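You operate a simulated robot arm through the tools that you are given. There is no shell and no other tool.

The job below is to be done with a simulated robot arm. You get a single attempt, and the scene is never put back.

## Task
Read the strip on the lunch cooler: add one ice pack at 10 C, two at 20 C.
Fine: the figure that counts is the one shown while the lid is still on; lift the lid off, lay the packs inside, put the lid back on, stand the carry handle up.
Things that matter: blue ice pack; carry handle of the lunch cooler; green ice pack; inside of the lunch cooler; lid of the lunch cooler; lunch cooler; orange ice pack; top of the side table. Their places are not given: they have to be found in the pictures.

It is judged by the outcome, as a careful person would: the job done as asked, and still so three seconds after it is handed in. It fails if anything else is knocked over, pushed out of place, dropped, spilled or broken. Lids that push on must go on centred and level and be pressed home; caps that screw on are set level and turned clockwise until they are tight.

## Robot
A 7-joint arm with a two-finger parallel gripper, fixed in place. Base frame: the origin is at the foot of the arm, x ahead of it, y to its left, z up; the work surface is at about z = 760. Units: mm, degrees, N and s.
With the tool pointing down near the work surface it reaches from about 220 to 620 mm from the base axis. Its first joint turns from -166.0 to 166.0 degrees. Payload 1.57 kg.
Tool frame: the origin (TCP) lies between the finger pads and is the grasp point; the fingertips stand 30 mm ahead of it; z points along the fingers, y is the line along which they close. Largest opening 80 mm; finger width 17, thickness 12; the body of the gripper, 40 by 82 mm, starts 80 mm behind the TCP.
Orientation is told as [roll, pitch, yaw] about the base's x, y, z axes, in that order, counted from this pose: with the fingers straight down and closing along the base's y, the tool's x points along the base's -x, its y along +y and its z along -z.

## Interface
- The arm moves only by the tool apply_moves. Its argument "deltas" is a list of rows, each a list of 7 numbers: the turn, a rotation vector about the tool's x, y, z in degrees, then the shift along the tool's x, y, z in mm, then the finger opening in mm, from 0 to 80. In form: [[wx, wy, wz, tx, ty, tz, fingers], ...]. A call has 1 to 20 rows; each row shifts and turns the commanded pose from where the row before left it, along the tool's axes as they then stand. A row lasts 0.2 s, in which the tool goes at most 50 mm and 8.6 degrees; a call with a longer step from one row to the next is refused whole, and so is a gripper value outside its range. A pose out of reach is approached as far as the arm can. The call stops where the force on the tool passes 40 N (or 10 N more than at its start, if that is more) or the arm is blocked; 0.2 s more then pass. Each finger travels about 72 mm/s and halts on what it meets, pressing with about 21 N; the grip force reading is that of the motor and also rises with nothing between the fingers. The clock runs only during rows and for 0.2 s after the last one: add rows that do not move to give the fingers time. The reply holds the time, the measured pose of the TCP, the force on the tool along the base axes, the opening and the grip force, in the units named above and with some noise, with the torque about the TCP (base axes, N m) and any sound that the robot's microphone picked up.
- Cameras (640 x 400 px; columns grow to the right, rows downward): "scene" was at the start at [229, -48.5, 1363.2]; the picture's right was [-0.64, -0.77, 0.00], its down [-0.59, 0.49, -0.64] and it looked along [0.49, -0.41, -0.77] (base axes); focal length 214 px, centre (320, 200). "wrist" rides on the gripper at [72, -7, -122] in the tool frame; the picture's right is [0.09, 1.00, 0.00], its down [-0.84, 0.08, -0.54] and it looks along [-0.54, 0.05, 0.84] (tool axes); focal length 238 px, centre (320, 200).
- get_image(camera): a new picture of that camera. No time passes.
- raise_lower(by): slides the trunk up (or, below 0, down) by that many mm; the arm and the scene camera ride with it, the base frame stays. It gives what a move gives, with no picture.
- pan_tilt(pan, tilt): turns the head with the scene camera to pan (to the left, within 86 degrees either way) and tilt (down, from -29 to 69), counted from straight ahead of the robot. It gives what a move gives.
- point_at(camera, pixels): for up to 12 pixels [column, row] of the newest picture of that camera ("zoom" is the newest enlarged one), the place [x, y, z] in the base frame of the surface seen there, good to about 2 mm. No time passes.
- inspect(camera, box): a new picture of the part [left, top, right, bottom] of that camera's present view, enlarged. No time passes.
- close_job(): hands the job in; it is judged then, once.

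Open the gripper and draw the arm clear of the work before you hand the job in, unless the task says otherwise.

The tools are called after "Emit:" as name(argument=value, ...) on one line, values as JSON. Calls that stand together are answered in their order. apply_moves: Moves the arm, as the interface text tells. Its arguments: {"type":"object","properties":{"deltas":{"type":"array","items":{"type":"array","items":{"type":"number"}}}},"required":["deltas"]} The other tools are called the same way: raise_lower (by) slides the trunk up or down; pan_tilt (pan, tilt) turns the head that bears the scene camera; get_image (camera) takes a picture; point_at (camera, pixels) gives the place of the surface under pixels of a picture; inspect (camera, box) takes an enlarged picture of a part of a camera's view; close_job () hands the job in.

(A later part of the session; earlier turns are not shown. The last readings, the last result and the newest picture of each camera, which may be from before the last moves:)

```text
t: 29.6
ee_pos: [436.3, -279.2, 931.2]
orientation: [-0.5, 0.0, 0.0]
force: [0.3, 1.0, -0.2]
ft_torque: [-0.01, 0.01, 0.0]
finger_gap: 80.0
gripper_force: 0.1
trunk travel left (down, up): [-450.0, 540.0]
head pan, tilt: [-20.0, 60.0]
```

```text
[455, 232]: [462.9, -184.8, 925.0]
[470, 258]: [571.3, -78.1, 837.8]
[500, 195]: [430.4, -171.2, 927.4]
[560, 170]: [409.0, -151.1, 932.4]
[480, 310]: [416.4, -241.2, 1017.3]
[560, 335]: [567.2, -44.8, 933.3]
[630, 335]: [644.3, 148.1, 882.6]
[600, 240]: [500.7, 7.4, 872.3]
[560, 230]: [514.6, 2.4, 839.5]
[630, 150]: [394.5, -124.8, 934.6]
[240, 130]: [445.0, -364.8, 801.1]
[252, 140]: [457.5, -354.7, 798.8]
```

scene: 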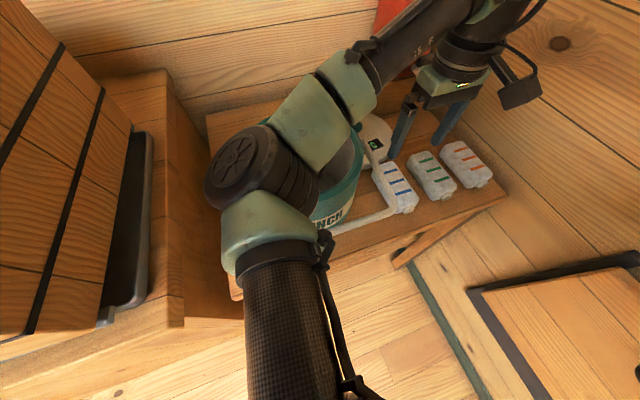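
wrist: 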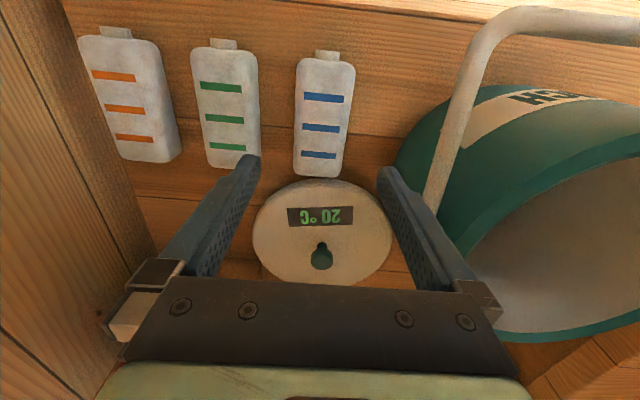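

Blue pack is centred at (436, -280.5), top z≈801; the cooler rim is at z≈934 with an inner radius of about 92 mm. I descend over the blue pack to z≈796 with fingers wide open.

Emit:
apply_moves(deltas=[[0.5, 0, 0, 0, -1.3, 15, 80], [0, 0, 0, 0, 0, 30, 80], [0, 0, 0, 0, 0, 30, 80], [0, 0, 0, 0, 0, 25, 80], [0, 0, 0, 0, 0, 20, 80], [0, 0, 0, 0, 0, 10, 80], [0, 0, 0, 0, 0, 4, 80], [0, 0, 0, 0, 0, 0, 80], [0, 0, 0, 0, 0, 0, 80]])

Emit:
get_image(camera="wrist")

```text
t: 31.8
ee_pos: [456.2, -281.2, 850.5]
orientation: [-2.6, -6.6, 0.3]
force: [-1.5, -2.7, 3.6]
ft_torque: [0.29, -0.19, 0.06]
finger_gap: 80.1
gripper_force: 0.0
trunk travel left (down, up): [-450.0, 540.0]
head pan, tilt: [-20.0, 60.0]
stopped in row 9: the arm was blocked; the commanded pose is now the measured one
```

```text
taken
```

wrist: 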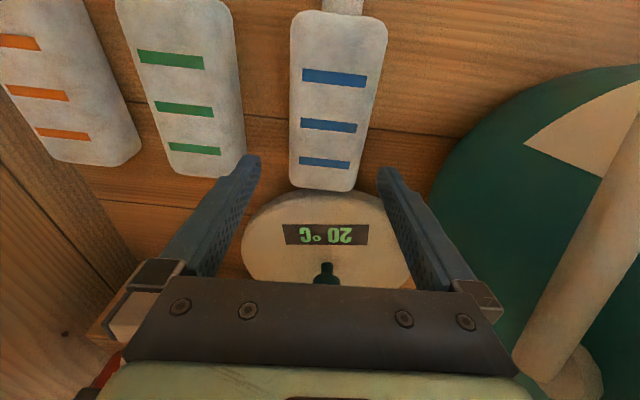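

The arm was blocked at z≈850, probably the forearm touching the cooler since the trunk is low. I look at the scene to see where it touches.

Emit:
get_image(camera="scene")

```text
taken
```

scene: 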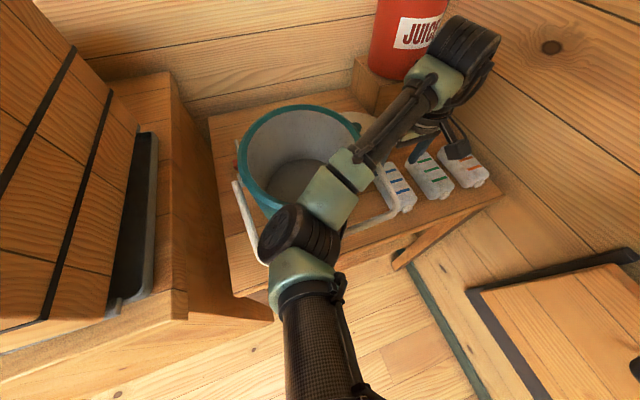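

The forearm lies across the cooler's front-right, around (330,200). I measure forearm, rim and handle positions before unloading the contact.

Emit:
point_at(camera="scene", pixels=[[330, 195], [352, 170], [300, 235], [390, 130], [240, 170], [300, 107], [350, 120], [243, 215], [385, 215], [250, 195], [395, 205], [300, 190]])

Emit:
inspect(camera="scene", box=[220, 90, 440, 290])

```text
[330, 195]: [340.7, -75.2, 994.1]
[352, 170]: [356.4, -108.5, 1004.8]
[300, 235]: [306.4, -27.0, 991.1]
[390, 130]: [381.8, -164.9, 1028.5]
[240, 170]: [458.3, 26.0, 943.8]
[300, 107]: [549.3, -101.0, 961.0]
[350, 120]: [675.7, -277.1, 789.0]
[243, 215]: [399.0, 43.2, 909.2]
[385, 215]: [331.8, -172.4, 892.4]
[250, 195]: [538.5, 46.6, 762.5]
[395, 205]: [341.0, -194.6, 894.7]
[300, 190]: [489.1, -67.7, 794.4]
```

```text
2.00 times, centred on (330, 190) of scene
```

zoom: 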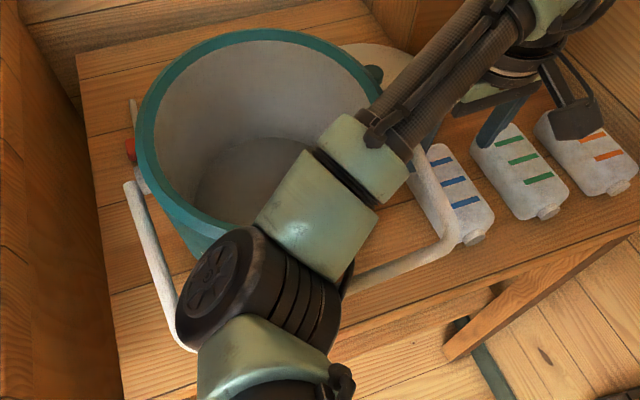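

The rim heights (961 at the back versus 934 before) show the forearm is pressing the front rim and tipping the cooler slightly. I unload it by raising the trunk straight up in small steps so the cooler settles back gently.

Emit:
raise_lower(by=5)

Emit:
inspect(camera="scene", box=[220, 90, 440, 290])

Emit:
point_at(camera="zoom", pixels=[[160, 90], [260, 32], [340, 50], [140, 150], [180, 240], [150, 220], [240, 200]])

```text
t: 32.3
ee_pos: [453.2, -283.8, 846.0]
orientation: [-2.1, -5.8, 0.1]
force: [0.3, -0.3, 0.3]
ft_torque: [-0.01, 0.02, 0.02]
finger_gap: 79.9
gripper_force: 0.0
trunk travel left (down, up): [-455.0, 535.0]
head pan, tilt: [-20.0, 60.0]
```

```text
2.00 times, centred on (330, 190) of scene
```

zoom: 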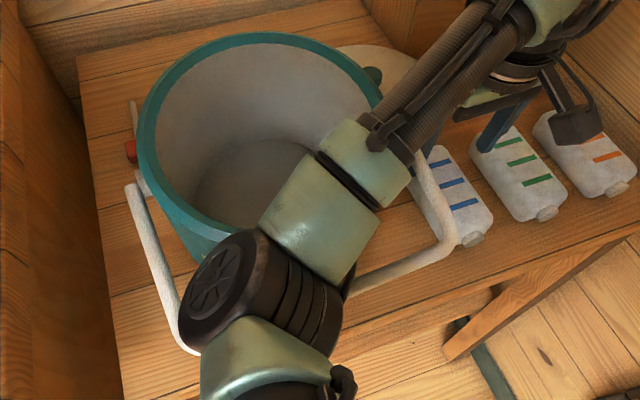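

```text
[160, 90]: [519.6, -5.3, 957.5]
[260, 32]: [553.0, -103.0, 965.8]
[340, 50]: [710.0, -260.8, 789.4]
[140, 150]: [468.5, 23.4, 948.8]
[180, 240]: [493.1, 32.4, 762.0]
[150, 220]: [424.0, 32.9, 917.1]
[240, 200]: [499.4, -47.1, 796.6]
```

The rim is still raised at the back (z≈966). I continue raising the trunk.

Emit:
raise_lower(by=12)

Emit:
inspect(camera="scene", box=[220, 90, 440, 290])

Emit:
point_at(camera="zoom", pixels=[[160, 90], [260, 35], [140, 150], [152, 220], [240, 200], [300, 220], [330, 200]])

```text
t: 32.9
ee_pos: [453.1, -284.3, 843.7]
orientation: [-1.7, -4.1, 0.1]
force: [-0.4, 0.4, 0.4]
ft_torque: [0.0, 0.02, 0.01]
finger_gap: 80.0
gripper_force: 0.1
trunk travel left (down, up): [-467.0, 523.0]
head pan, tilt: [-20.0, 60.0]
```

```text
2.00 times, centred on (330, 190) of scene
```

zoom: 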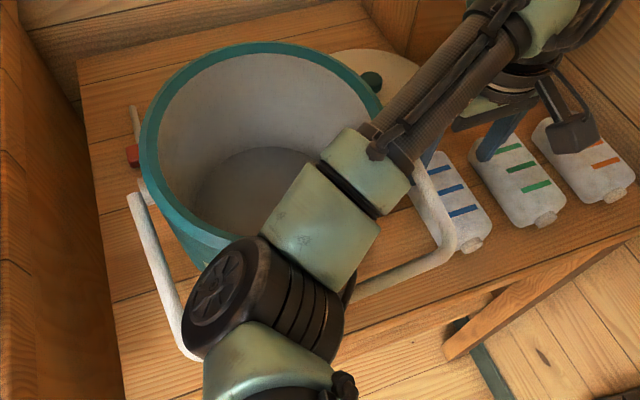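

```text
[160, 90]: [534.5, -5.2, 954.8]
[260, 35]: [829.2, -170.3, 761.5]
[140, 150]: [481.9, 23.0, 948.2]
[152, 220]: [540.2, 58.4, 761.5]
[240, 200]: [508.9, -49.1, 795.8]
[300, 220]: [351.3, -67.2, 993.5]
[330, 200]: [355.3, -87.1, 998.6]
```

The arm's orientation is recovering (-6.6° → -4.1°) as the load eases, while the cooler remains tipped. I keep raising the trunk in steps.

Emit:
raise_lower(by=15)

Emit:
inspect(camera="scene", box=[220, 90, 440, 290])

Emit:
point_at(camera="zoom", pixels=[[160, 100], [260, 50], [145, 150], [350, 70], [240, 200], [300, 220], [330, 200]])

```text
t: 33.5
ee_pos: [454.5, -285.5, 858.3]
orientation: [-1.7, -4.0, 0.0]
force: [0.2, -0.4, 0.1]
ft_torque: [0.02, 0.01, -0.03]
finger_gap: 80.2
gripper_force: 0.0
trunk travel left (down, up): [-482.0, 508.0]
head pan, tilt: [-20.0, 60.0]
```

```text
2.00 times, centred on (330, 190) of scene
```

zoom: 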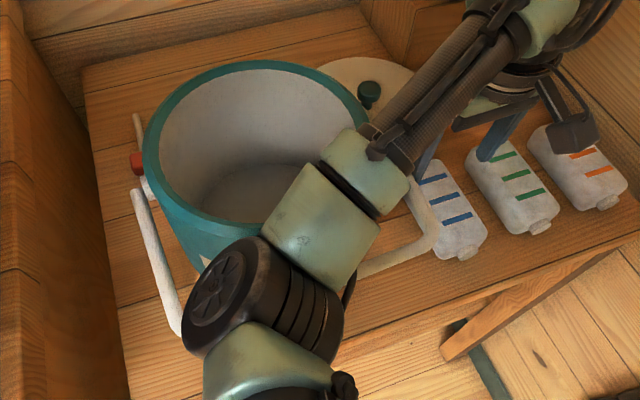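

```text
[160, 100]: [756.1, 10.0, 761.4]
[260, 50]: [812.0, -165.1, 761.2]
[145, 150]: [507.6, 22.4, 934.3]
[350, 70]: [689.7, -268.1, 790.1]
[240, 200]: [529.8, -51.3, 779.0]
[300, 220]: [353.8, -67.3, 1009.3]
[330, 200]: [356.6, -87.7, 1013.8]
```

The cooler has settled back level (rim at z≈934) and the arm moves freely. I raise the trunk the rest of the way to its starting height to keep the forearm clear.

Emit:
raise_lower(by=118)

Emit:
get_image(camera="scene")

Emit:
get_image(camera="wrist")

```text
t: 35.0
ee_pos: [455.2, -284.8, 977.1]
orientation: [-1.9, -4.1, 0.0]
force: [-0.1, 0.9, 0.4]
ft_torque: [-0.01, 0.02, -0.01]
finger_gap: 79.9
gripper_force: 0.0
trunk travel left (down, up): [-600.0, 390.0]
head pan, tilt: [-20.0, 60.0]
```

```text
taken
```

scene: 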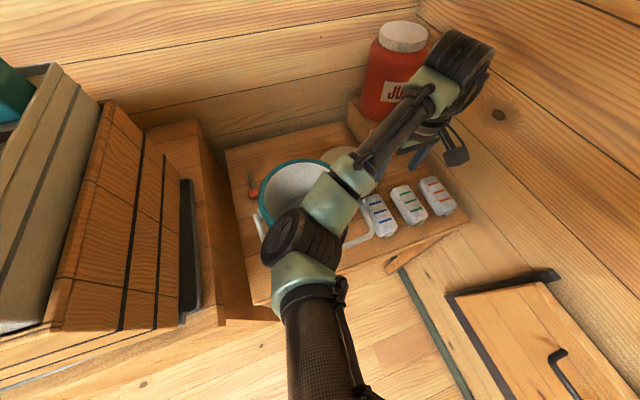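

```text
taken
```

wrist: 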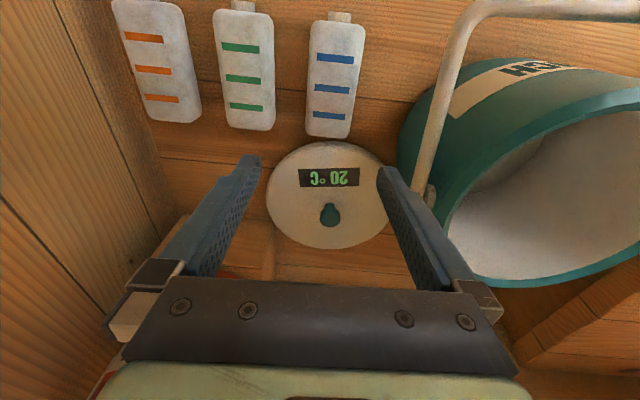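

The view shows the cooler slightly shifted; I need a clear look. I level the tool and retreat up and back to near the starting pose.

Emit:
apply_moves(deltas=[[-1.9, 4.1, 0, 0, 0, -30, 80], [0, 0, 0, 10, 0, -40, 80], [0, 0, 0, 20, 5, -40, 80], [0, 0, 0, 25, 10, -40, 80], [0, 0, 0, 25, 10, -40, 80], [0, 0, 0, 25, 10, -40, 80], [0, 0, 0, 20, 10, -25, 80], [0, 0, 0, 0, 0, 0, 80], [0, 0, 0, 0, 0, 0, 80]])

Emit:
get_image(camera="scene")

Emit:
get_image(camera="wrist")

```text
t: 37.0
ee_pos: [327.2, -240.5, 1232.5]
orientation: [0.1, 0.1, 0.1]
force: [0.0, 0.0, 0.4]
ft_torque: [-0.02, 0.0, 0.03]
finger_gap: 80.0
gripper_force: 0.1
trunk travel left (down, up): [-600.0, 390.0]
head pan, tilt: [-20.0, 60.0]
```

```text
taken
```

scene: 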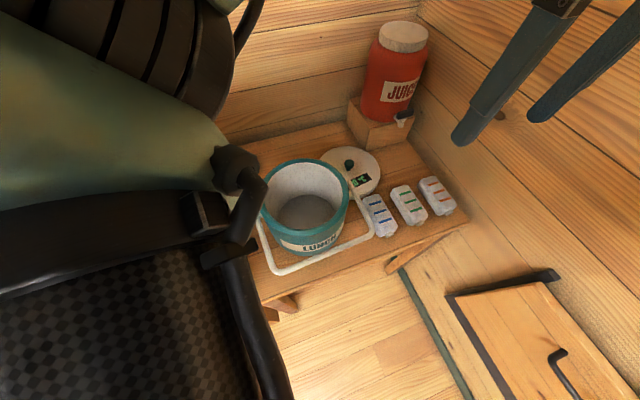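

```text
taken
```

wrist: 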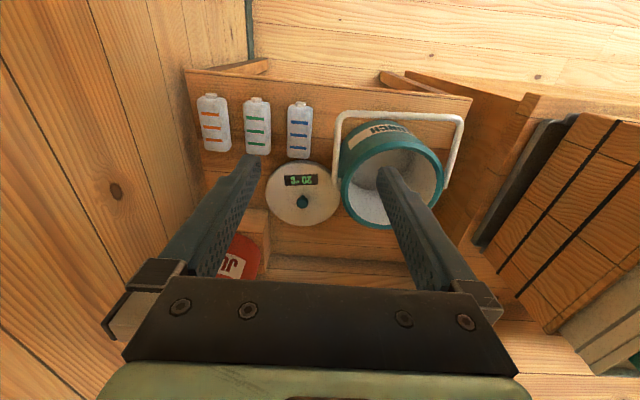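

The cooler is upright again. I zoom in and measure the rim, handle and lid to find its present position.

Emit:
inspect(camera="scene", box=[240, 140, 400, 280])

Emit:
inspect(camera="wrist", box=[180, 80, 480, 268])

```text
2.86 times, centred on (320, 210) of scene
```

zoom: 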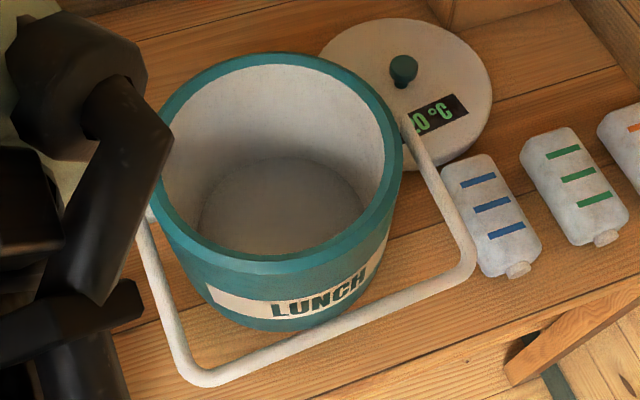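

```text
2.13 times, centred on (330, 174) of wrist
```

zoom: 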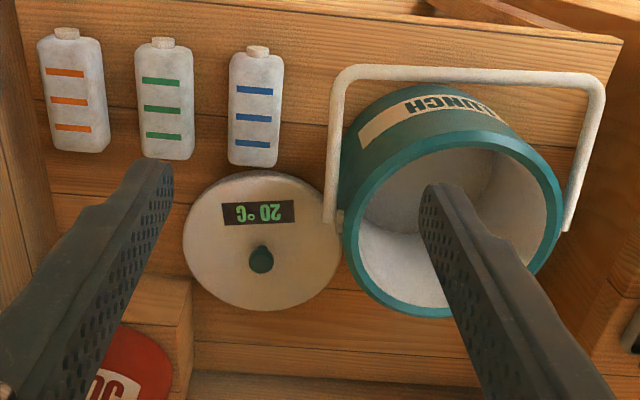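

Now I measure rim, handle, lid and pack points in the zoomed wrist picture.

Emit:
point_at(camera="zoom", pixels=[[348, 230], [557, 200], [450, 139], [400, 308], [370, 280], [540, 160], [400, 150], [330, 215], [568, 220], [345, 72], [590, 82], [470, 75]])

Emit:
point_at(camera="zoom", pixels=[[188, 240], [335, 245], [265, 177], [262, 303], [262, 258], [240, 117], [255, 160], [235, 160], [280, 160], [400, 250], [390, 200], [325, 215]])

```text
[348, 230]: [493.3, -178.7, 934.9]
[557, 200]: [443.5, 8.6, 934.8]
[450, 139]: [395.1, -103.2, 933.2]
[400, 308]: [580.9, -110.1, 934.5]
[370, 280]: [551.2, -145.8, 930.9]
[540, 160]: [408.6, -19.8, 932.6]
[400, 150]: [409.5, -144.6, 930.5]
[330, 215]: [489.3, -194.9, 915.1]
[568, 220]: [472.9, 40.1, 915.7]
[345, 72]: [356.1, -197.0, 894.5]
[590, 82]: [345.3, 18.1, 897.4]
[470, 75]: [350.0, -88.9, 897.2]
```

```text
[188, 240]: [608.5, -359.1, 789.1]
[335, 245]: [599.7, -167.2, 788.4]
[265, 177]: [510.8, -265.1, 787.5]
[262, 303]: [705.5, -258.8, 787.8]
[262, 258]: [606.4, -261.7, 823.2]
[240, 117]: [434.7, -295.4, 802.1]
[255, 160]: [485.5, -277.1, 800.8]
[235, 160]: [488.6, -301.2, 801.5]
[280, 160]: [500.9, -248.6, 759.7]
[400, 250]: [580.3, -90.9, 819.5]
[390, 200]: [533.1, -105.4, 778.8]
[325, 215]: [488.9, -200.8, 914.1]
```

The cooler stands level, now centred near (487, -80) (about 10 mm from before); lid at (608, -263) and packs are unmoved. I raise the trunk 30 mm for forearm clearance and move above the blue pack.

Emit:
raise_lower(by=30)

Emit:
apply_moves(deltas=[[0, 0, 0, -20, -10, 30, 80], [0, 0, 0, -25, -10, 35, 80], [0, 0, 0, -25, -10, 38, 80], [0, 0, 0, -25, -10, 38, 80], [0, 0, 0, -13.5, 0, 40, 80], [0, 0, 0, 0, 0, 40, 80], [0, 0, 0, 0, 0, 40, 80], [0, 0, 0, 0, 0, 40, 80], [0, 0, 0, 0, 0, 0, 80], [0, 0, 0, 0, 0, 0, 80]])

Emit:
get_image(camera="scene")

Emit:
get_image(camera="wrist")

```text
t: 37.8
ee_pos: [327.4, -241.4, 1262.1]
orientation: [0.1, -0.1, 0.1]
force: [-0.7, 0.0, 0.0]
ft_torque: [-0.03, 0.02, 0.01]
finger_gap: 80.1
gripper_force: 0.2
trunk travel left (down, up): [-630.0, 360.0]
head pan, tilt: [-20.0, 60.0]
```

```text
t: 40.0
ee_pos: [435.6, -277.2, 959.7]
orientation: [0.2, -0.1, 0.0]
force: [0.1, 0.2, 0.1]
ft_torque: [0.01, 0.02, -0.01]
finger_gap: 80.3
gripper_force: 0.0
trunk travel left (down, up): [-630.0, 360.0]
head pan, tilt: [-20.0, 60.0]
```

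```text
taken
```

scene: 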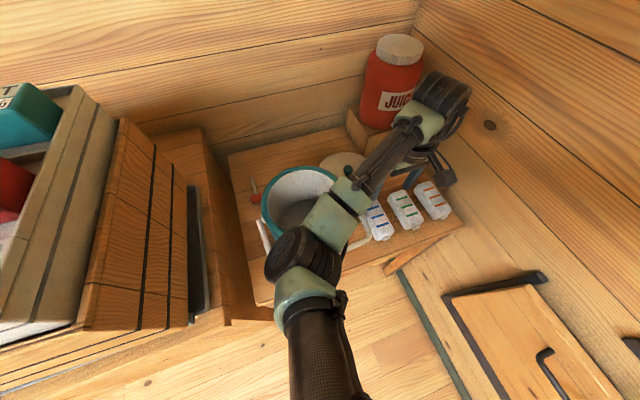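

```text
taken
```

wrist: 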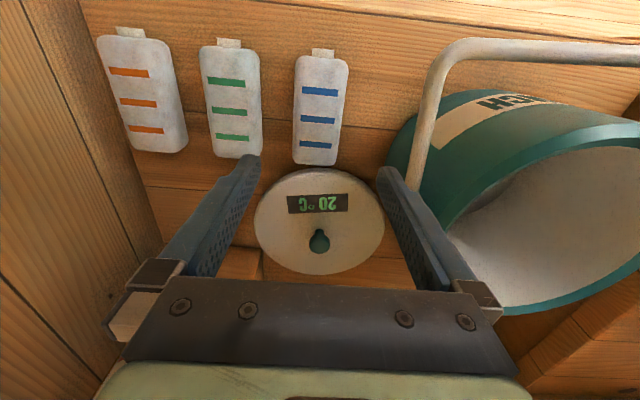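

I check the elbow/forearm height and re-measure the blue pack from here.

Emit:
point_at(camera="scene", pixels=[[290, 260], [320, 240], [335, 215], [350, 195], [385, 160], [345, 220], [300, 290]])

Emit:
point_at(camera="wrist", pixels=[[304, 90], [338, 92], [300, 142], [332, 145], [297, 75], [345, 78], [296, 155], [322, 115], [321, 62], [262, 145]])

```text
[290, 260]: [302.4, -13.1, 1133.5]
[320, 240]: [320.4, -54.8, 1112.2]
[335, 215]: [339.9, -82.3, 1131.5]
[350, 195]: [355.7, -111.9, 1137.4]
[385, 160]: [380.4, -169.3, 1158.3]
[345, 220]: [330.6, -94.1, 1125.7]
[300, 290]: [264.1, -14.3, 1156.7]
```

```text
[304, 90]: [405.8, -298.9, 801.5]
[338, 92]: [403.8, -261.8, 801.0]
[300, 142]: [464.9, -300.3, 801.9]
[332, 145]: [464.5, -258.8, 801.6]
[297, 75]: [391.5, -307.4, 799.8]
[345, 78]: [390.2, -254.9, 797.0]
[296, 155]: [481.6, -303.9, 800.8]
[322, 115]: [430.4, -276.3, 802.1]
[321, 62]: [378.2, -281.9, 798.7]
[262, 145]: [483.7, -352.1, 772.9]
```

The elbow sits at z≈1115 now and drops as I descend, so I raise the trunk another 60 mm before going down for the blue pack.

Emit:
raise_lower(by=60)

Emit:
apply_moves(deltas=[[0, 0, 0, 0, -2.5, 40, 80], [0, 0, 0, 0, 0, 40, 80], [0, 0, 0, 0, 0, 40, 80], [0, 0, 0, 0, 0, 30, 80], [0, 0, 0, 0, 0, 10, 80], [0, 0, 0, 0, 0, 0, 80], [0, 0, 0, 0, 0, 0, 80]])

Emit:
get_image(camera="scene")

Emit:
get_image(camera="wrist")

```text
t: 41.0
ee_pos: [436.0, -277.8, 1020.7]
orientation: [0.2, -0.1, 0.0]
force: [0.5, 0.9, 0.3]
ft_torque: [0.0, 0.0, -0.02]
finger_gap: 80.1
gripper_force: 0.1
trunk travel left (down, up): [-690.0, 300.0]
head pan, tilt: [-20.0, 60.0]
```

```text
t: 42.6
ee_pos: [435.4, -279.8, 860.5]
orientation: [0.1, 0.1, -0.1]
force: [0.7, 0.5, 0.3]
ft_torque: [-0.02, 0.0, 0.02]
finger_gap: 80.1
gripper_force: 0.1
trunk travel left (down, up): [-690.0, 300.0]
head pan, tilt: [-20.0, 60.0]
```

```text
taken
```

scene: 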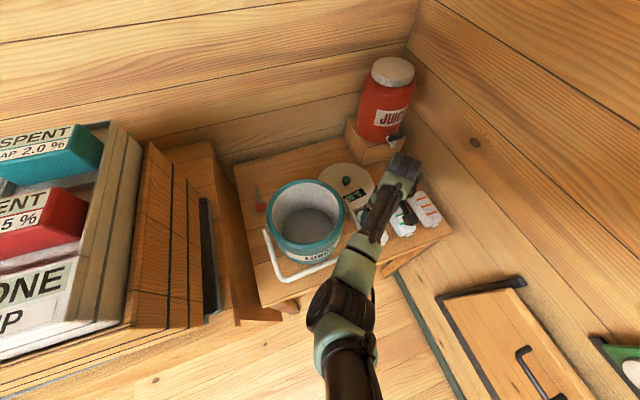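

```text
taken
```

wrist: 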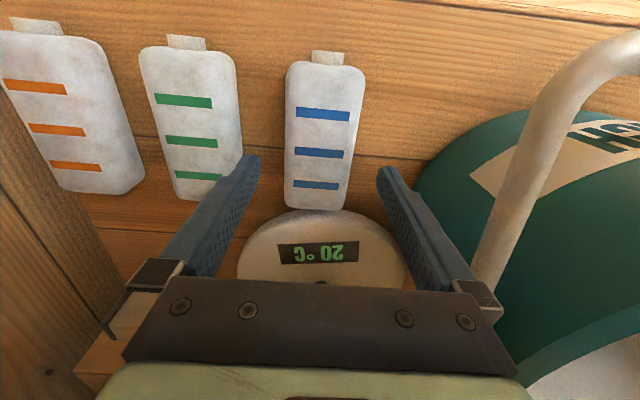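

The forearm is now clear of the cooler, and the fingers straddle the blue pack. I descend to z≈796.

Emit:
apply_moves(deltas=[[0, 0, 0, 0, -0.5, 20, 80], [0, 0, 0, 0, 0, 20, 80], [0, 0, 0, 0, 0, 14, 80], [0, 0, 0, 0, 0, 8, 80], [0, 0, 0, 0, 0, 2.5, 80], [0, 0, 0, 0, 0, 0, 80], [0, 0, 0, 0, 0, 0, 80]])

Emit:
get_image(camera="scene")

Emit:
get_image(camera="wrist")

```text
t: 44.2
ee_pos: [435.0, -281.6, 796.2]
orientation: [0.0, 0.0, -0.1]
force: [-0.9, 0.1, 0.7]
ft_torque: [0.02, 0.0, 0.01]
finger_gap: 80.0
gripper_force: 0.1
trunk travel left (down, up): [-690.0, 300.0]
head pan, tilt: [-20.0, 60.0]
```

```text
taken
```

scene: 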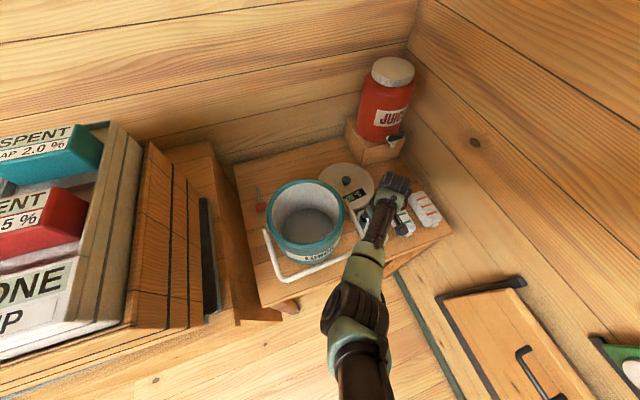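

```text
taken
```

wrist: 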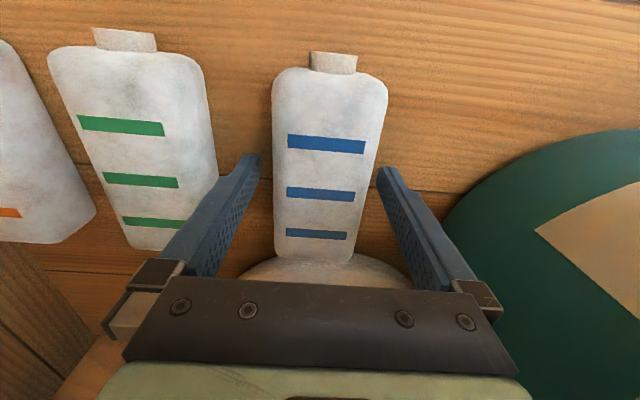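

In place at z≈796 with the pack between the fingers. I close on it.

Emit:
apply_moves(deltas=[[0, 0, 0, 0, 0, 0, 65], [0, 0, 0, 0, 0, 0, 55], [0, 0, 0, 0, 0, 0, 45], [0, 0, 0, 0, 0, 0, 40], [0, 0, 0, 0, 0, 0, 40], [0, 0, 0, 0, 0, 0, 40]])

Emit:
get_image(camera="wrist")

```text
t: 45.6
ee_pos: [435.4, -280.3, 795.8]
orientation: [0.1, 0.1, 0.0]
force: [-0.4, 1.0, 0.3]
ft_torque: [-0.07, 0.06, -0.02]
finger_gap: 56.0
gripper_force: 21.2
trunk travel left (down, up): [-690.0, 300.0]
head pan, tilt: [-20.0, 60.0]
```

```text
taken
```

wrist: 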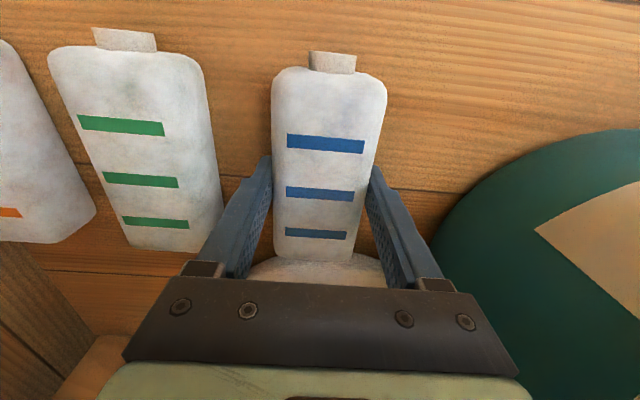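

Pack gripped (56.0 mm, 21 N). I lift it straight up to z≈1010 so it clears the rim.

Emit:
apply_moves(deltas=[[0, 0, 0, 0, 0, -8, 40], [0, 0, 0, 0, 0, -20, 40], [0, 0, 0, 0, 0, -30, 40], [0, 0, 0, 0, 0, -30, 40], [0, 0, 0, 0, 0, -30, 40], [0, 0, 0, 0, 0, -30, 40], [0, 0, 0, 0, 0, -30, 40], [0, 0, 0, 0, 0, -25, 40], [0, 0, 0, 0, 0, -12, 40], [0, 0, 0, 0, 0, 0, 40], [0, 0, 0, 0, 0, 0, 40]])

Emit:
get_image(camera="scene")

Emit:
get_image(camera="wrist")

```text
t: 48.0
ee_pos: [434.9, -280.4, 1011.8]
orientation: [0.1, 0.0, 0.0]
force: [-0.2, -0.3, -2.8]
ft_torque: [0.01, -0.01, -0.02]
finger_gap: 55.7
gripper_force: 20.9
trunk travel left (down, up): [-690.0, 300.0]
head pan, tilt: [-20.0, 60.0]
```

```text
taken
```

scene: 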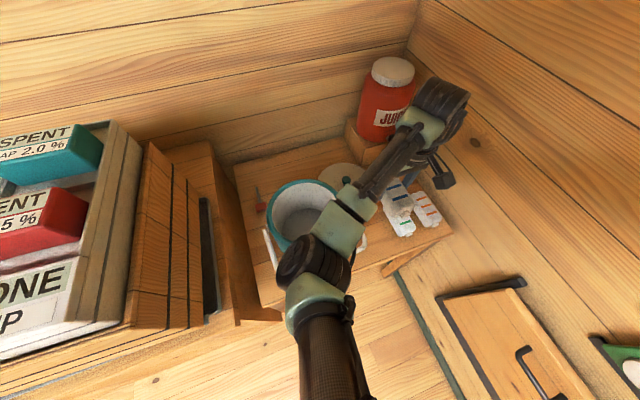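

```text
taken
```

wrist: 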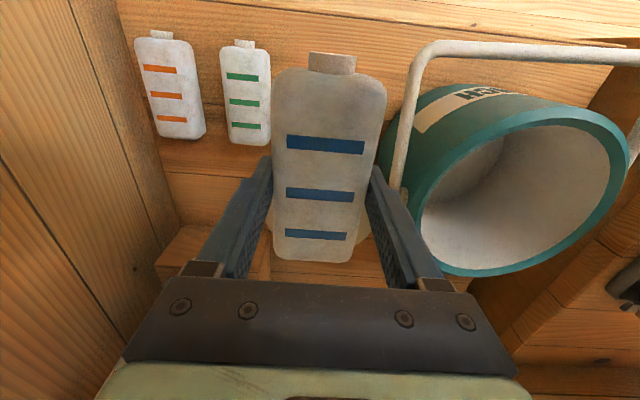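

The pack hangs level. I carry it over the cooler's centre at about (493, -80).

Emit:
apply_moves(deltas=[[0, 0, 0, -5, 17, 0, 40], [0, 0, 0, -9, 30, 0, 40], [0, 0, 0, -10, 35, 0, 40], [0, 0, 0, -10, 35, 0, 40], [0, 0, 0, -10, 35, 0, 40], [0, 0, 0, -9, 30, 0, 40], [0, 0, 0, -5, 18, 0, 40], [0, 0, 0, 0, 0, 0, 40], [0, 0, 0, 0, 0, 0, 40]])

Emit:
get_image(camera="scene")

Emit:
get_image(camera="wrist")

```text
t: 50.0
ee_pos: [493.4, -78.8, 1012.4]
orientation: [0.0, -0.1, 0.1]
force: [-0.1, -0.3, -2.2]
ft_torque: [0.0, 0.01, 0.0]
finger_gap: 55.6
gripper_force: 20.9
trunk travel left (down, up): [-690.0, 300.0]
head pan, tilt: [-20.0, 60.0]
```

```text
taken
```

scene: 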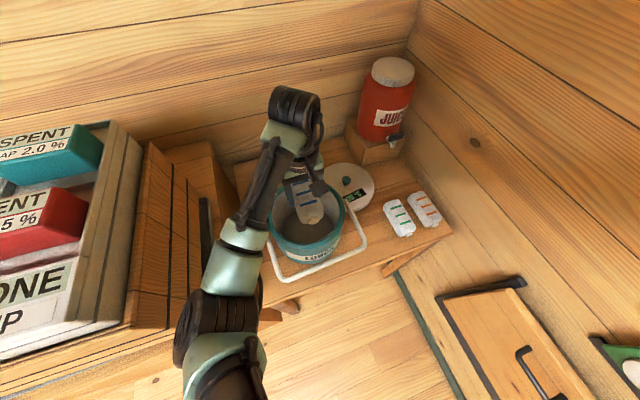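

```text
taken
```

wrist: 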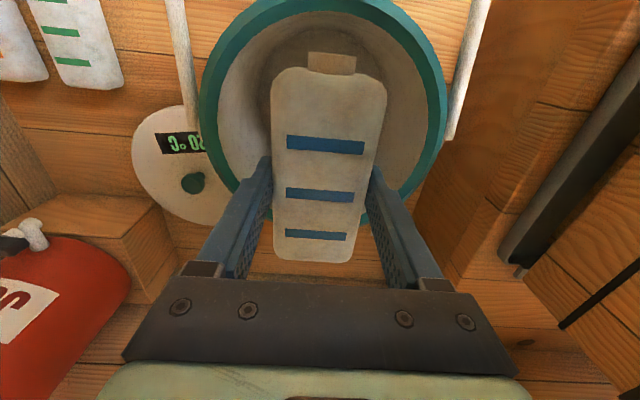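

The pack is over the cooler mouth. I measure the rim for exact centring, and check the interior floor height.

Emit:
point_at(camera="wrist", pixels=[[203, 100], [443, 90], [323, 3], [400, 190], [222, 170], [250, 30], [400, 30], [258, 100], [395, 80], [400, 120], [230, 90], [425, 90]])

```text
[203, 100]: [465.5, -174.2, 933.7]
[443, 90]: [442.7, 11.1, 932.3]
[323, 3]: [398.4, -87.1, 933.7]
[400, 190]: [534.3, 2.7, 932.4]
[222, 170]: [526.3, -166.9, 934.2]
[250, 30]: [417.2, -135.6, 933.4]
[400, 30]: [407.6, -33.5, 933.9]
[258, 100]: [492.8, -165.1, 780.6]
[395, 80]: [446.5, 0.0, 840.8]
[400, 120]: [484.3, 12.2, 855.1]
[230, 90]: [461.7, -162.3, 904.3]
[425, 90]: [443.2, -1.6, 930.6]
```

The interior floor is at z≈779, inner radius ≈88 mm, centre ≈(484, -79). Before lowering I check the elbow's clearance from the left cabinet.

Emit:
point_at(camera="scene", pixels=[[215, 320], [240, 245], [190, 340], [150, 290], [180, 250], [205, 260], [250, 310], [265, 190], [100, 200], [230, 360]])

```text
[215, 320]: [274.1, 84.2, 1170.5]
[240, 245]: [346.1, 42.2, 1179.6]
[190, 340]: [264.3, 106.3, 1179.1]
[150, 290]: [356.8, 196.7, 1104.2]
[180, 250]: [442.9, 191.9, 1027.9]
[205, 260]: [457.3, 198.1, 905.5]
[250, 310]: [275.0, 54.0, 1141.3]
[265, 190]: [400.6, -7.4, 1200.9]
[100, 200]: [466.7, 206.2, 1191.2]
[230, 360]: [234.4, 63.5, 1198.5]
```

The elbow is about 90 mm clear of the cabinet at y≈192. I lower the pack into the mouth, first to z≈890, and look.

Emit:
apply_moves(deltas=[[0, 0, 0, 1, 0, 15, 40], [0, 0, 0, 0, 0, 25, 40], [0, 0, 0, 0, 0, 25, 40], [0, 0, 0, 0, 0, 25, 40], [0, 0, 0, 0, 0, 20, 40], [0, 0, 0, 0, 0, 12, 40], [0, 0, 0, 0, 0, 0, 40], [0, 0, 0, 0, 0, 0, 40]])

Emit:
get_image(camera="scene")

Emit:
get_image(camera="wrist")

```text
t: 51.8
ee_pos: [492.6, -79.1, 888.8]
orientation: [0.1, 0.0, 0.1]
force: [0.0, 0.0, -2.6]
ft_torque: [0.0, -0.02, -0.01]
finger_gap: 56.0
gripper_force: 21.1
trunk travel left (down, up): [-690.0, 300.0]
head pan, tilt: [-20.0, 60.0]
```

```text
taken
```

scene: 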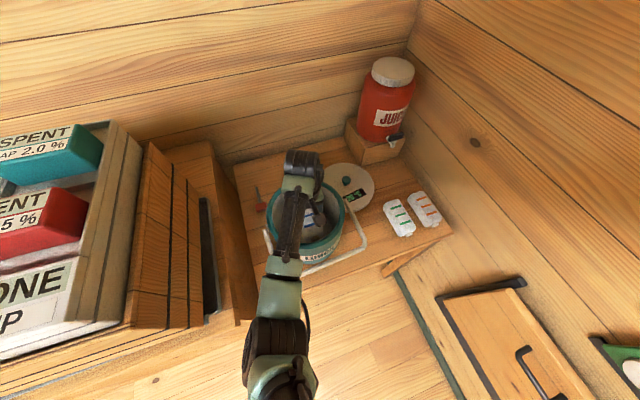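

```text
taken
```

wrist: 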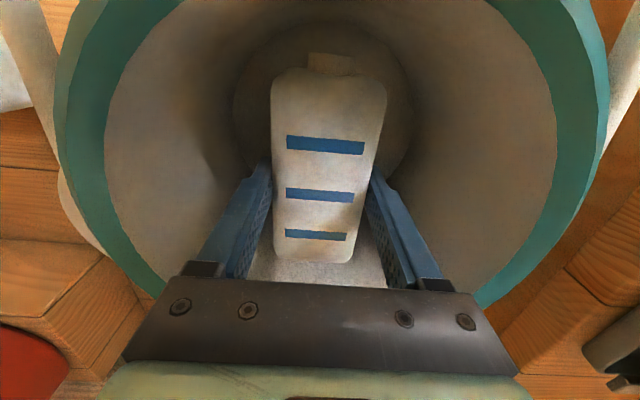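

The pack is well inside the mouth. The floor circle is visible around (235–413, 20–180); I measure it to make sure the pack fits flat.

Emit:
point_at(camera="wrist", pixels=[[237, 105], [410, 105], [250, 60], [395, 60], [320, 25], [245, 140], [405, 140], [262, 255], [380, 260], [320, 40], [220, 105], [430, 105]])

```text
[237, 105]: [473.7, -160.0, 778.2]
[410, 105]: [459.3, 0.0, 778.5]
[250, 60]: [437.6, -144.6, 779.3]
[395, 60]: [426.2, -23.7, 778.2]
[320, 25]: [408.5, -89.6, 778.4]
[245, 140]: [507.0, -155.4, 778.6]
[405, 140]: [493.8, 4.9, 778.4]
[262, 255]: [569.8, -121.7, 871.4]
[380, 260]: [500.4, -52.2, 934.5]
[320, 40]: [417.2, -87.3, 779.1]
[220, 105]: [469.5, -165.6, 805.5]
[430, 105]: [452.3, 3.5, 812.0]
```

The floor radius is about 80 mm centred near (488, -79), so the pack fits flat. I lower toward z≈815, slowly at the end.

Emit:
apply_moves(deltas=[[0, 0, 0, 0, 0, 15, 40], [0, 0, 0, 0, 0, 20, 40], [0, 0, 0, 0, 0, 15, 40], [0, 0, 0, 0, 0, 12, 40], [0, 0, 0, 0, 0, 6, 40], [0, 0, 0, 0, 0, 3, 40], [0, 0, 0, 0, 0, 0, 40]])

Emit:
get_image(camera="wrist")

Emit:
get_image(camera="scene")

```text
t: 53.4
ee_pos: [492.7, -80.1, 818.9]
orientation: [0.1, 0.0, -0.2]
force: [-0.2, -0.6, -3.2]
ft_torque: [-0.01, 0.0, 0.04]
finger_gap: 55.7
gripper_force: 20.8
trunk travel left (down, up): [-690.0, 300.0]
head pan, tilt: [-20.0, 60.0]
```

```text
taken
```

wrist: 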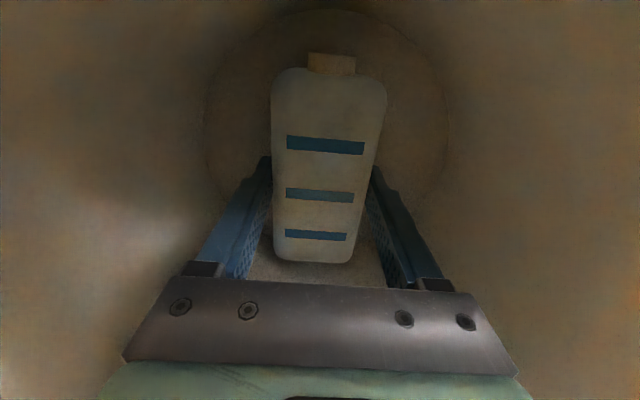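

```text
taken
```

scene: 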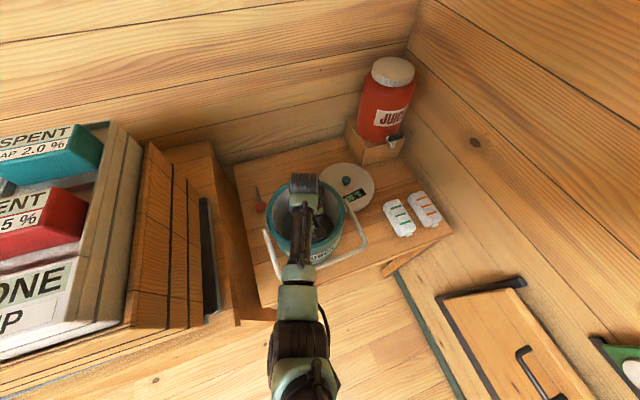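

The pack is about 5 mm above the floor. I ease down in 2 mm steps to touch.

Emit:
apply_moves(deltas=[[0, 0, 0, 0, 0, 2, 40], [0, 0, 0, 0, 0, 2, 40], [0, 0, 0, 0, 0, 1.5, 40], [0, 0, 0, 0, 0, 0, 40]])

```text
t: 54.4
ee_pos: [492.2, -80.2, 813.6]
orientation: [0.1, 0.0, 0.1]
force: [1.2, 1.0, -0.9]
ft_torque: [-0.06, 0.13, -0.04]
finger_gap: 55.6
gripper_force: 20.2
trunk travel left (down, up): [-690.0, 300.0]
head pan, tilt: [-20.0, 60.0]
```

The weight has been taken by the floor (force -3.2 → -0.9 N). I go 0.5 mm further and open the fingers.

Emit:
apply_moves(deltas=[[0, 0, 0, 0, 0, 0.7, 40], [0, 0, 0, 0, 0, 0, 58], [0, 0, 0, 0, 0, 0, 66], [0, 0, 0, 0, 0, 0, 76], [0, 0, 0, 0, 0, 0, 76], [0, 0, 0, 0, 0, 0, 76]])

Emit:
get_image(camera="wrist")

```text
t: 55.8
ee_pos: [492.5, -78.6, 813.1]
orientation: [0.0, -0.1, 0.0]
force: [0.7, 0.4, 0.5]
ft_torque: [-0.03, 0.01, 0.03]
finger_gap: 76.0
gripper_force: 0.1
trunk travel left (down, up): [-690.0, 300.0]
head pan, tilt: [-20.0, 60.0]
```

```text
taken
```

wrist: 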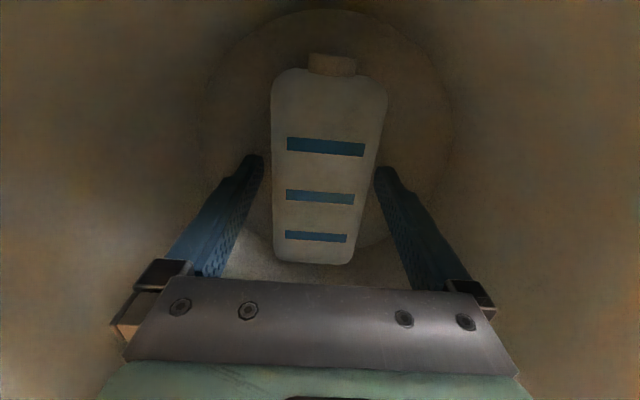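

The blue pack lies flat on the floor, released. I rise straight up out of the cooler to z≈1010.

Emit:
apply_moves(deltas=[[0, 0, 0, 0, 0, -8, 76], [0, 0, 0, 0, 0, -20, 76], [0, 0, 0, 0, 0, -30, 76], [0, 0, 0, 0, 0, -35, 76], [0, 0, 0, 0, 0, -35, 76], [0, 0, 0, 0, 0, -35, 76], [0, 0, 0, 0, 0, -30, 76], [0, 0, 0, 0, 0, -5, 76], [0, 0, 0, 0, 0, 0, 76]])

Emit:
get_image(camera="wrist")

```text
t: 57.8
ee_pos: [491.1, -80.1, 1011.9]
orientation: [0.1, 0.0, 0.0]
force: [0.0, 0.4, 0.5]
ft_torque: [0.02, -0.01, 0.03]
finger_gap: 76.1
gripper_force: 0.0
trunk travel left (down, up): [-690.0, 300.0]
head pan, tilt: [-20.0, 60.0]
```

```text
taken
```

wrist: 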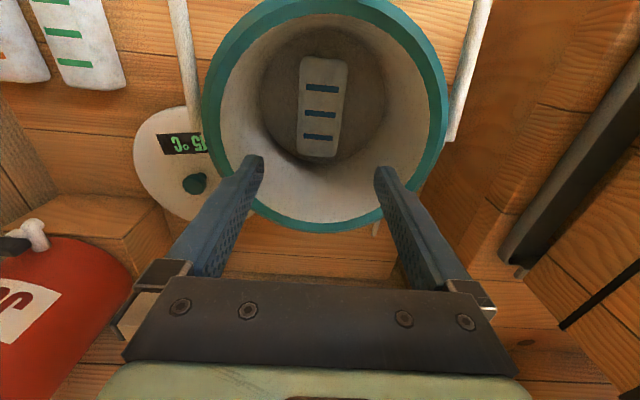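

The blue pack is flat in the cooler; the strip on the removed lid now shows something else ("25"?), which does not count. I record the blue pack's pose and the rim for stacking, and for re-seating the lid.

Emit:
point_at(camera="wrist", pixels=[[307, 87], [338, 89], [304, 134], [334, 137], [321, 113], [323, 62], [318, 150], [206, 110], [444, 105], [225, 170], [423, 170], [318, 228]])

Emit:
inspect(camera="wrist", box=[190, 0, 460, 240])

```text
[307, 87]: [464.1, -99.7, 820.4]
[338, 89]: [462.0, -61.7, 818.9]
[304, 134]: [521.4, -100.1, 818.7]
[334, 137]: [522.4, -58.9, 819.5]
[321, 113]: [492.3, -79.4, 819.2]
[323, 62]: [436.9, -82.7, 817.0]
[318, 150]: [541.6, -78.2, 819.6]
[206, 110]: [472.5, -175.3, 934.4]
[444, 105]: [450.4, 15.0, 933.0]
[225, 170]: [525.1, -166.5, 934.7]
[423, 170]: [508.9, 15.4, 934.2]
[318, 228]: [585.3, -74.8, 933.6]
```

```text
1.67 times, centred on (325, 120) of wrist
```

zoom: 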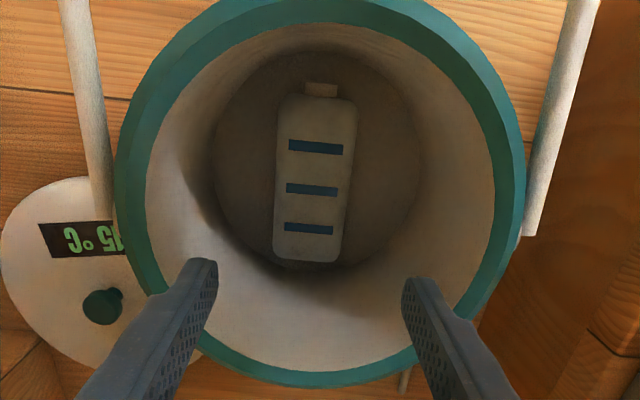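

The blue pack is level with its top at z≈819, and the rim centre is about (487, -78). I move over to the green pack at (436, -381).

Emit:
apply_moves(deltas=[[0, 0, 0, 4, -22, 0, 80], [0, 0, 0, 6, -35, 0, 80], [0, 0, 0, 8, -40, 0, 80], [0, 0, 0, 8, -42, 0, 80], [0, 0, 0, 8, -42, 0, 80], [0, 0, 0, 8, -42, 0, 80], [0, 0, 0, 7, -40, 0, 80], [0, 0, 0, 6, -38, 0, 80], [0, 0, 0, 0, 0, 0, 80], [0, 0, 0, 0, 0, 0, 80]])

Emit:
get_image(camera="wrist")

Emit:
get_image(camera="scene")

```text
t: 60.0
ee_pos: [435.7, -381.0, 1007.7]
orientation: [0.1, 0.0, 0.0]
force: [1.1, 0.4, 0.3]
ft_torque: [-0.02, 0.0, 0.0]
finger_gap: 80.2
gripper_force: 0.0
trunk travel left (down, up): [-690.0, 300.0]
head pan, tilt: [-20.0, 60.0]
```

```text
taken
```

wrist: 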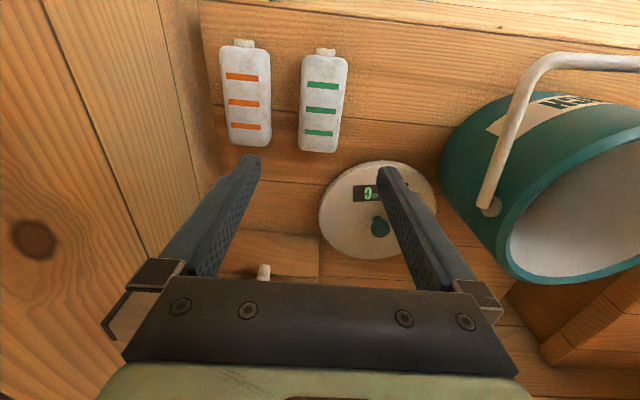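

```text
taken
```

scene: 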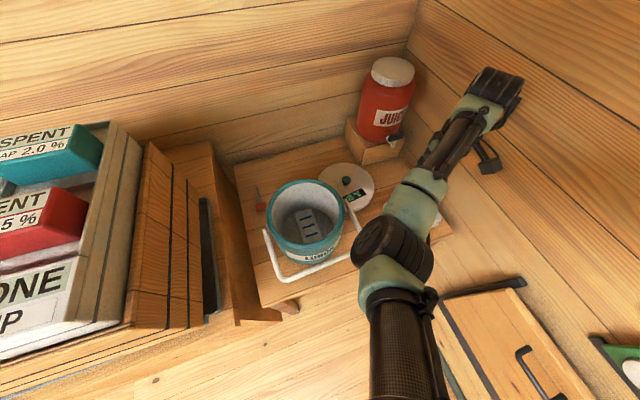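

The elbow is well clear of the cooler now. I lower the trunk 50 mm for reach and measure the green pack.

Emit:
raise_lower(by=-50)

Emit:
get_image(camera="wrist")

Emit:
point_at(camera="wrist", pixels=[[306, 89], [339, 91], [303, 142], [334, 145], [322, 115], [297, 75], [345, 78], [295, 155], [280, 145], [262, 150]])

```text
t: 60.9
ee_pos: [436.3, -381.4, 957.6]
orientation: [0.1, 0.0, 0.0]
force: [0.2, -0.8, 0.2]
ft_torque: [-0.02, 0.02, -0.01]
finger_gap: 80.1
gripper_force: 0.0
trunk travel left (down, up): [-640.0, 350.0]
head pan, tilt: [-20.0, 60.0]
```

```text
taken
```

wrist: 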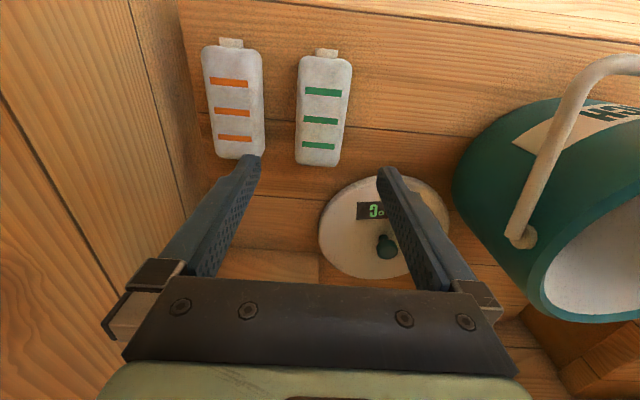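

```text
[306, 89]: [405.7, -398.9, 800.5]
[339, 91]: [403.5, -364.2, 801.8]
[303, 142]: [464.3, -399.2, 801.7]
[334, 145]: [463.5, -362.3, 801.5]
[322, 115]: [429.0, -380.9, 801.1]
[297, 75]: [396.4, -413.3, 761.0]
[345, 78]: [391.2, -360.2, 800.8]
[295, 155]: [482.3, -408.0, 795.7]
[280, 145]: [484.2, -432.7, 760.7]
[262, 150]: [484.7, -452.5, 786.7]
```

Green pack is centred at y≈-381, matching the tool. I descend with the fingers open, first to z≈830 and then to 796.

Emit:
apply_moves(deltas=[[0, 0, 0, 0, 0, 20, 80], [0, 0, 0, 0, 0, 30, 80], [0, 0, 0, 0, 0, 30, 80], [0, 0, 0, 0, 0, 30, 80], [0, 0, 0, 0, 0, 18, 80], [0, 0, 0, 0, 0, 0, 80], [0, 0, 0, 0, 0, 0, 80]])

Emit:
get_image(camera="wrist")

Emit:
get_image(camera="scene")

```text
t: 62.5
ee_pos: [435.7, -380.1, 829.2]
orientation: [0.1, 0.0, 0.0]
force: [0.0, 0.2, 0.0]
ft_torque: [-0.02, 0.0, 0.0]
finger_gap: 80.2
gripper_force: 0.1
trunk travel left (down, up): [-640.0, 350.0]
head pan, tilt: [-20.0, 60.0]
```

```text
taken
```

wrist: 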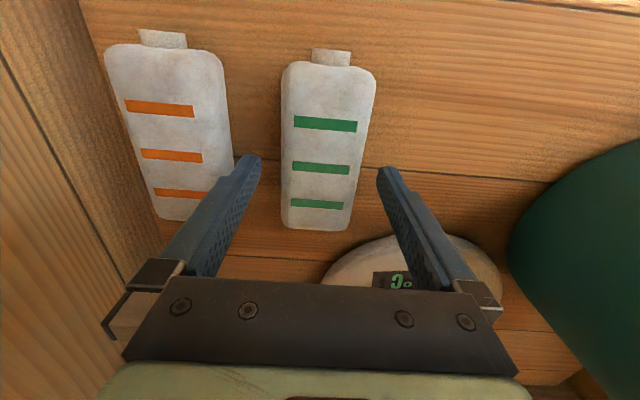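

```text
taken
```

scene: 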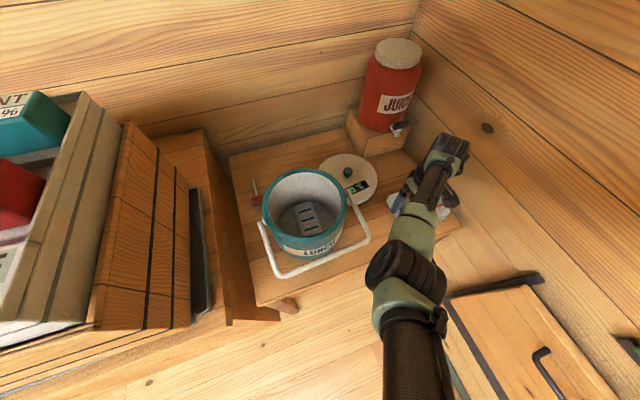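

All clear: the green pack at (327,145) is between the fingers and the orange one is outside. I go down the last 33 mm, close, and check the grip.

Emit:
apply_moves(deltas=[[0, 0, 0, 0, -0.7, 15, 80], [0, 0, 0, 0, 0, 12, 80], [0, 0, 0, 0, 0, 6, 80], [0, 0, 0, 0, 0, 0, 80], [0, 0, 0, 0, 0, 0, 68], [0, 0, 0, 0, 0, 0, 58], [0, 0, 0, 0, 0, 0, 48], [0, 0, 0, 0, 0, 0, 40], [0, 0, 0, 0, 0, 0, 40], [0, 0, 0, 0, 0, 0, 40]])

Emit:
get_image(camera="wrist")

```text
t: 64.7
ee_pos: [437.2, -382.0, 796.1]
orientation: [0.0, 0.0, -0.1]
force: [-0.3, 0.3, 0.4]
ft_torque: [-0.07, 0.04, 0.05]
finger_gap: 55.8
gripper_force: 20.6
trunk travel left (down, up): [-640.0, 350.0]
head pan, tilt: [-20.0, 60.0]
```

```text
taken
```

wrist: 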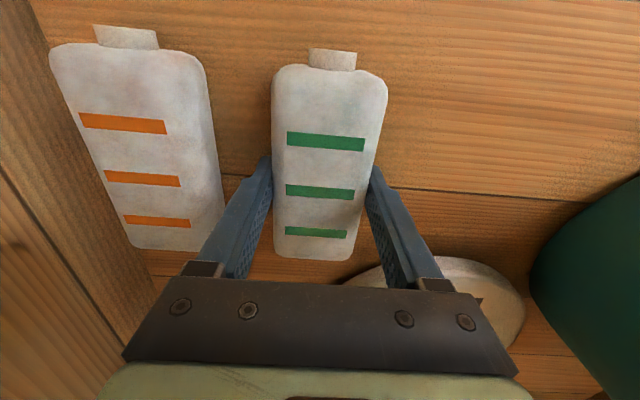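

Green pack gripped (55.8 mm). I lift it straight up 165 mm, then raise the trunk back by 50 mm.

Emit:
apply_moves(deltas=[[0, 0, 0, 0, 0, -8, 40], [0, 0, 0, 0, 0, -20, 40], [0, 0, 0, 0, 0, -30, 40], [0, 0, 0, 0, 0, -30, 40], [0, 0, 0, 0, 0, -30, 40], [0, 0, 0, 0, 0, -30, 40], [0, 0, 0, 0, 0, -17, 40], [0, 0, 0, 0, 0, 0, 40]])

Emit:
raise_lower(by=50)

Emit:
get_image(camera="wrist")

```text
t: 66.5
ee_pos: [436.3, -382.4, 960.7]
orientation: [0.1, 0.0, 0.0]
force: [0.8, 0.6, -3.3]
ft_torque: [-0.01, 0.02, 0.0]
finger_gap: 55.7
gripper_force: 21.2
trunk travel left (down, up): [-640.0, 350.0]
head pan, tilt: [-20.0, 60.0]
```

```text
t: 67.4
ee_pos: [437.3, -381.5, 1009.8]
orientation: [0.1, -0.1, 0.1]
force: [0.0, 0.1, -2.6]
ft_torque: [-0.03, 0.04, -0.02]
finger_gap: 56.0
gripper_force: 20.7
trunk travel left (down, up): [-690.0, 300.0]
head pan, tilt: [-20.0, 60.0]
```

```text
taken
```

wrist: 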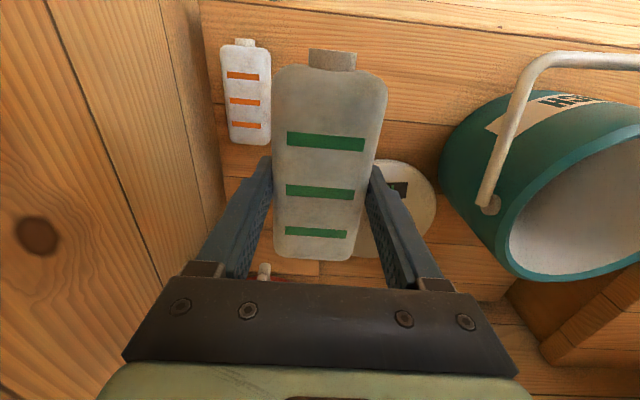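

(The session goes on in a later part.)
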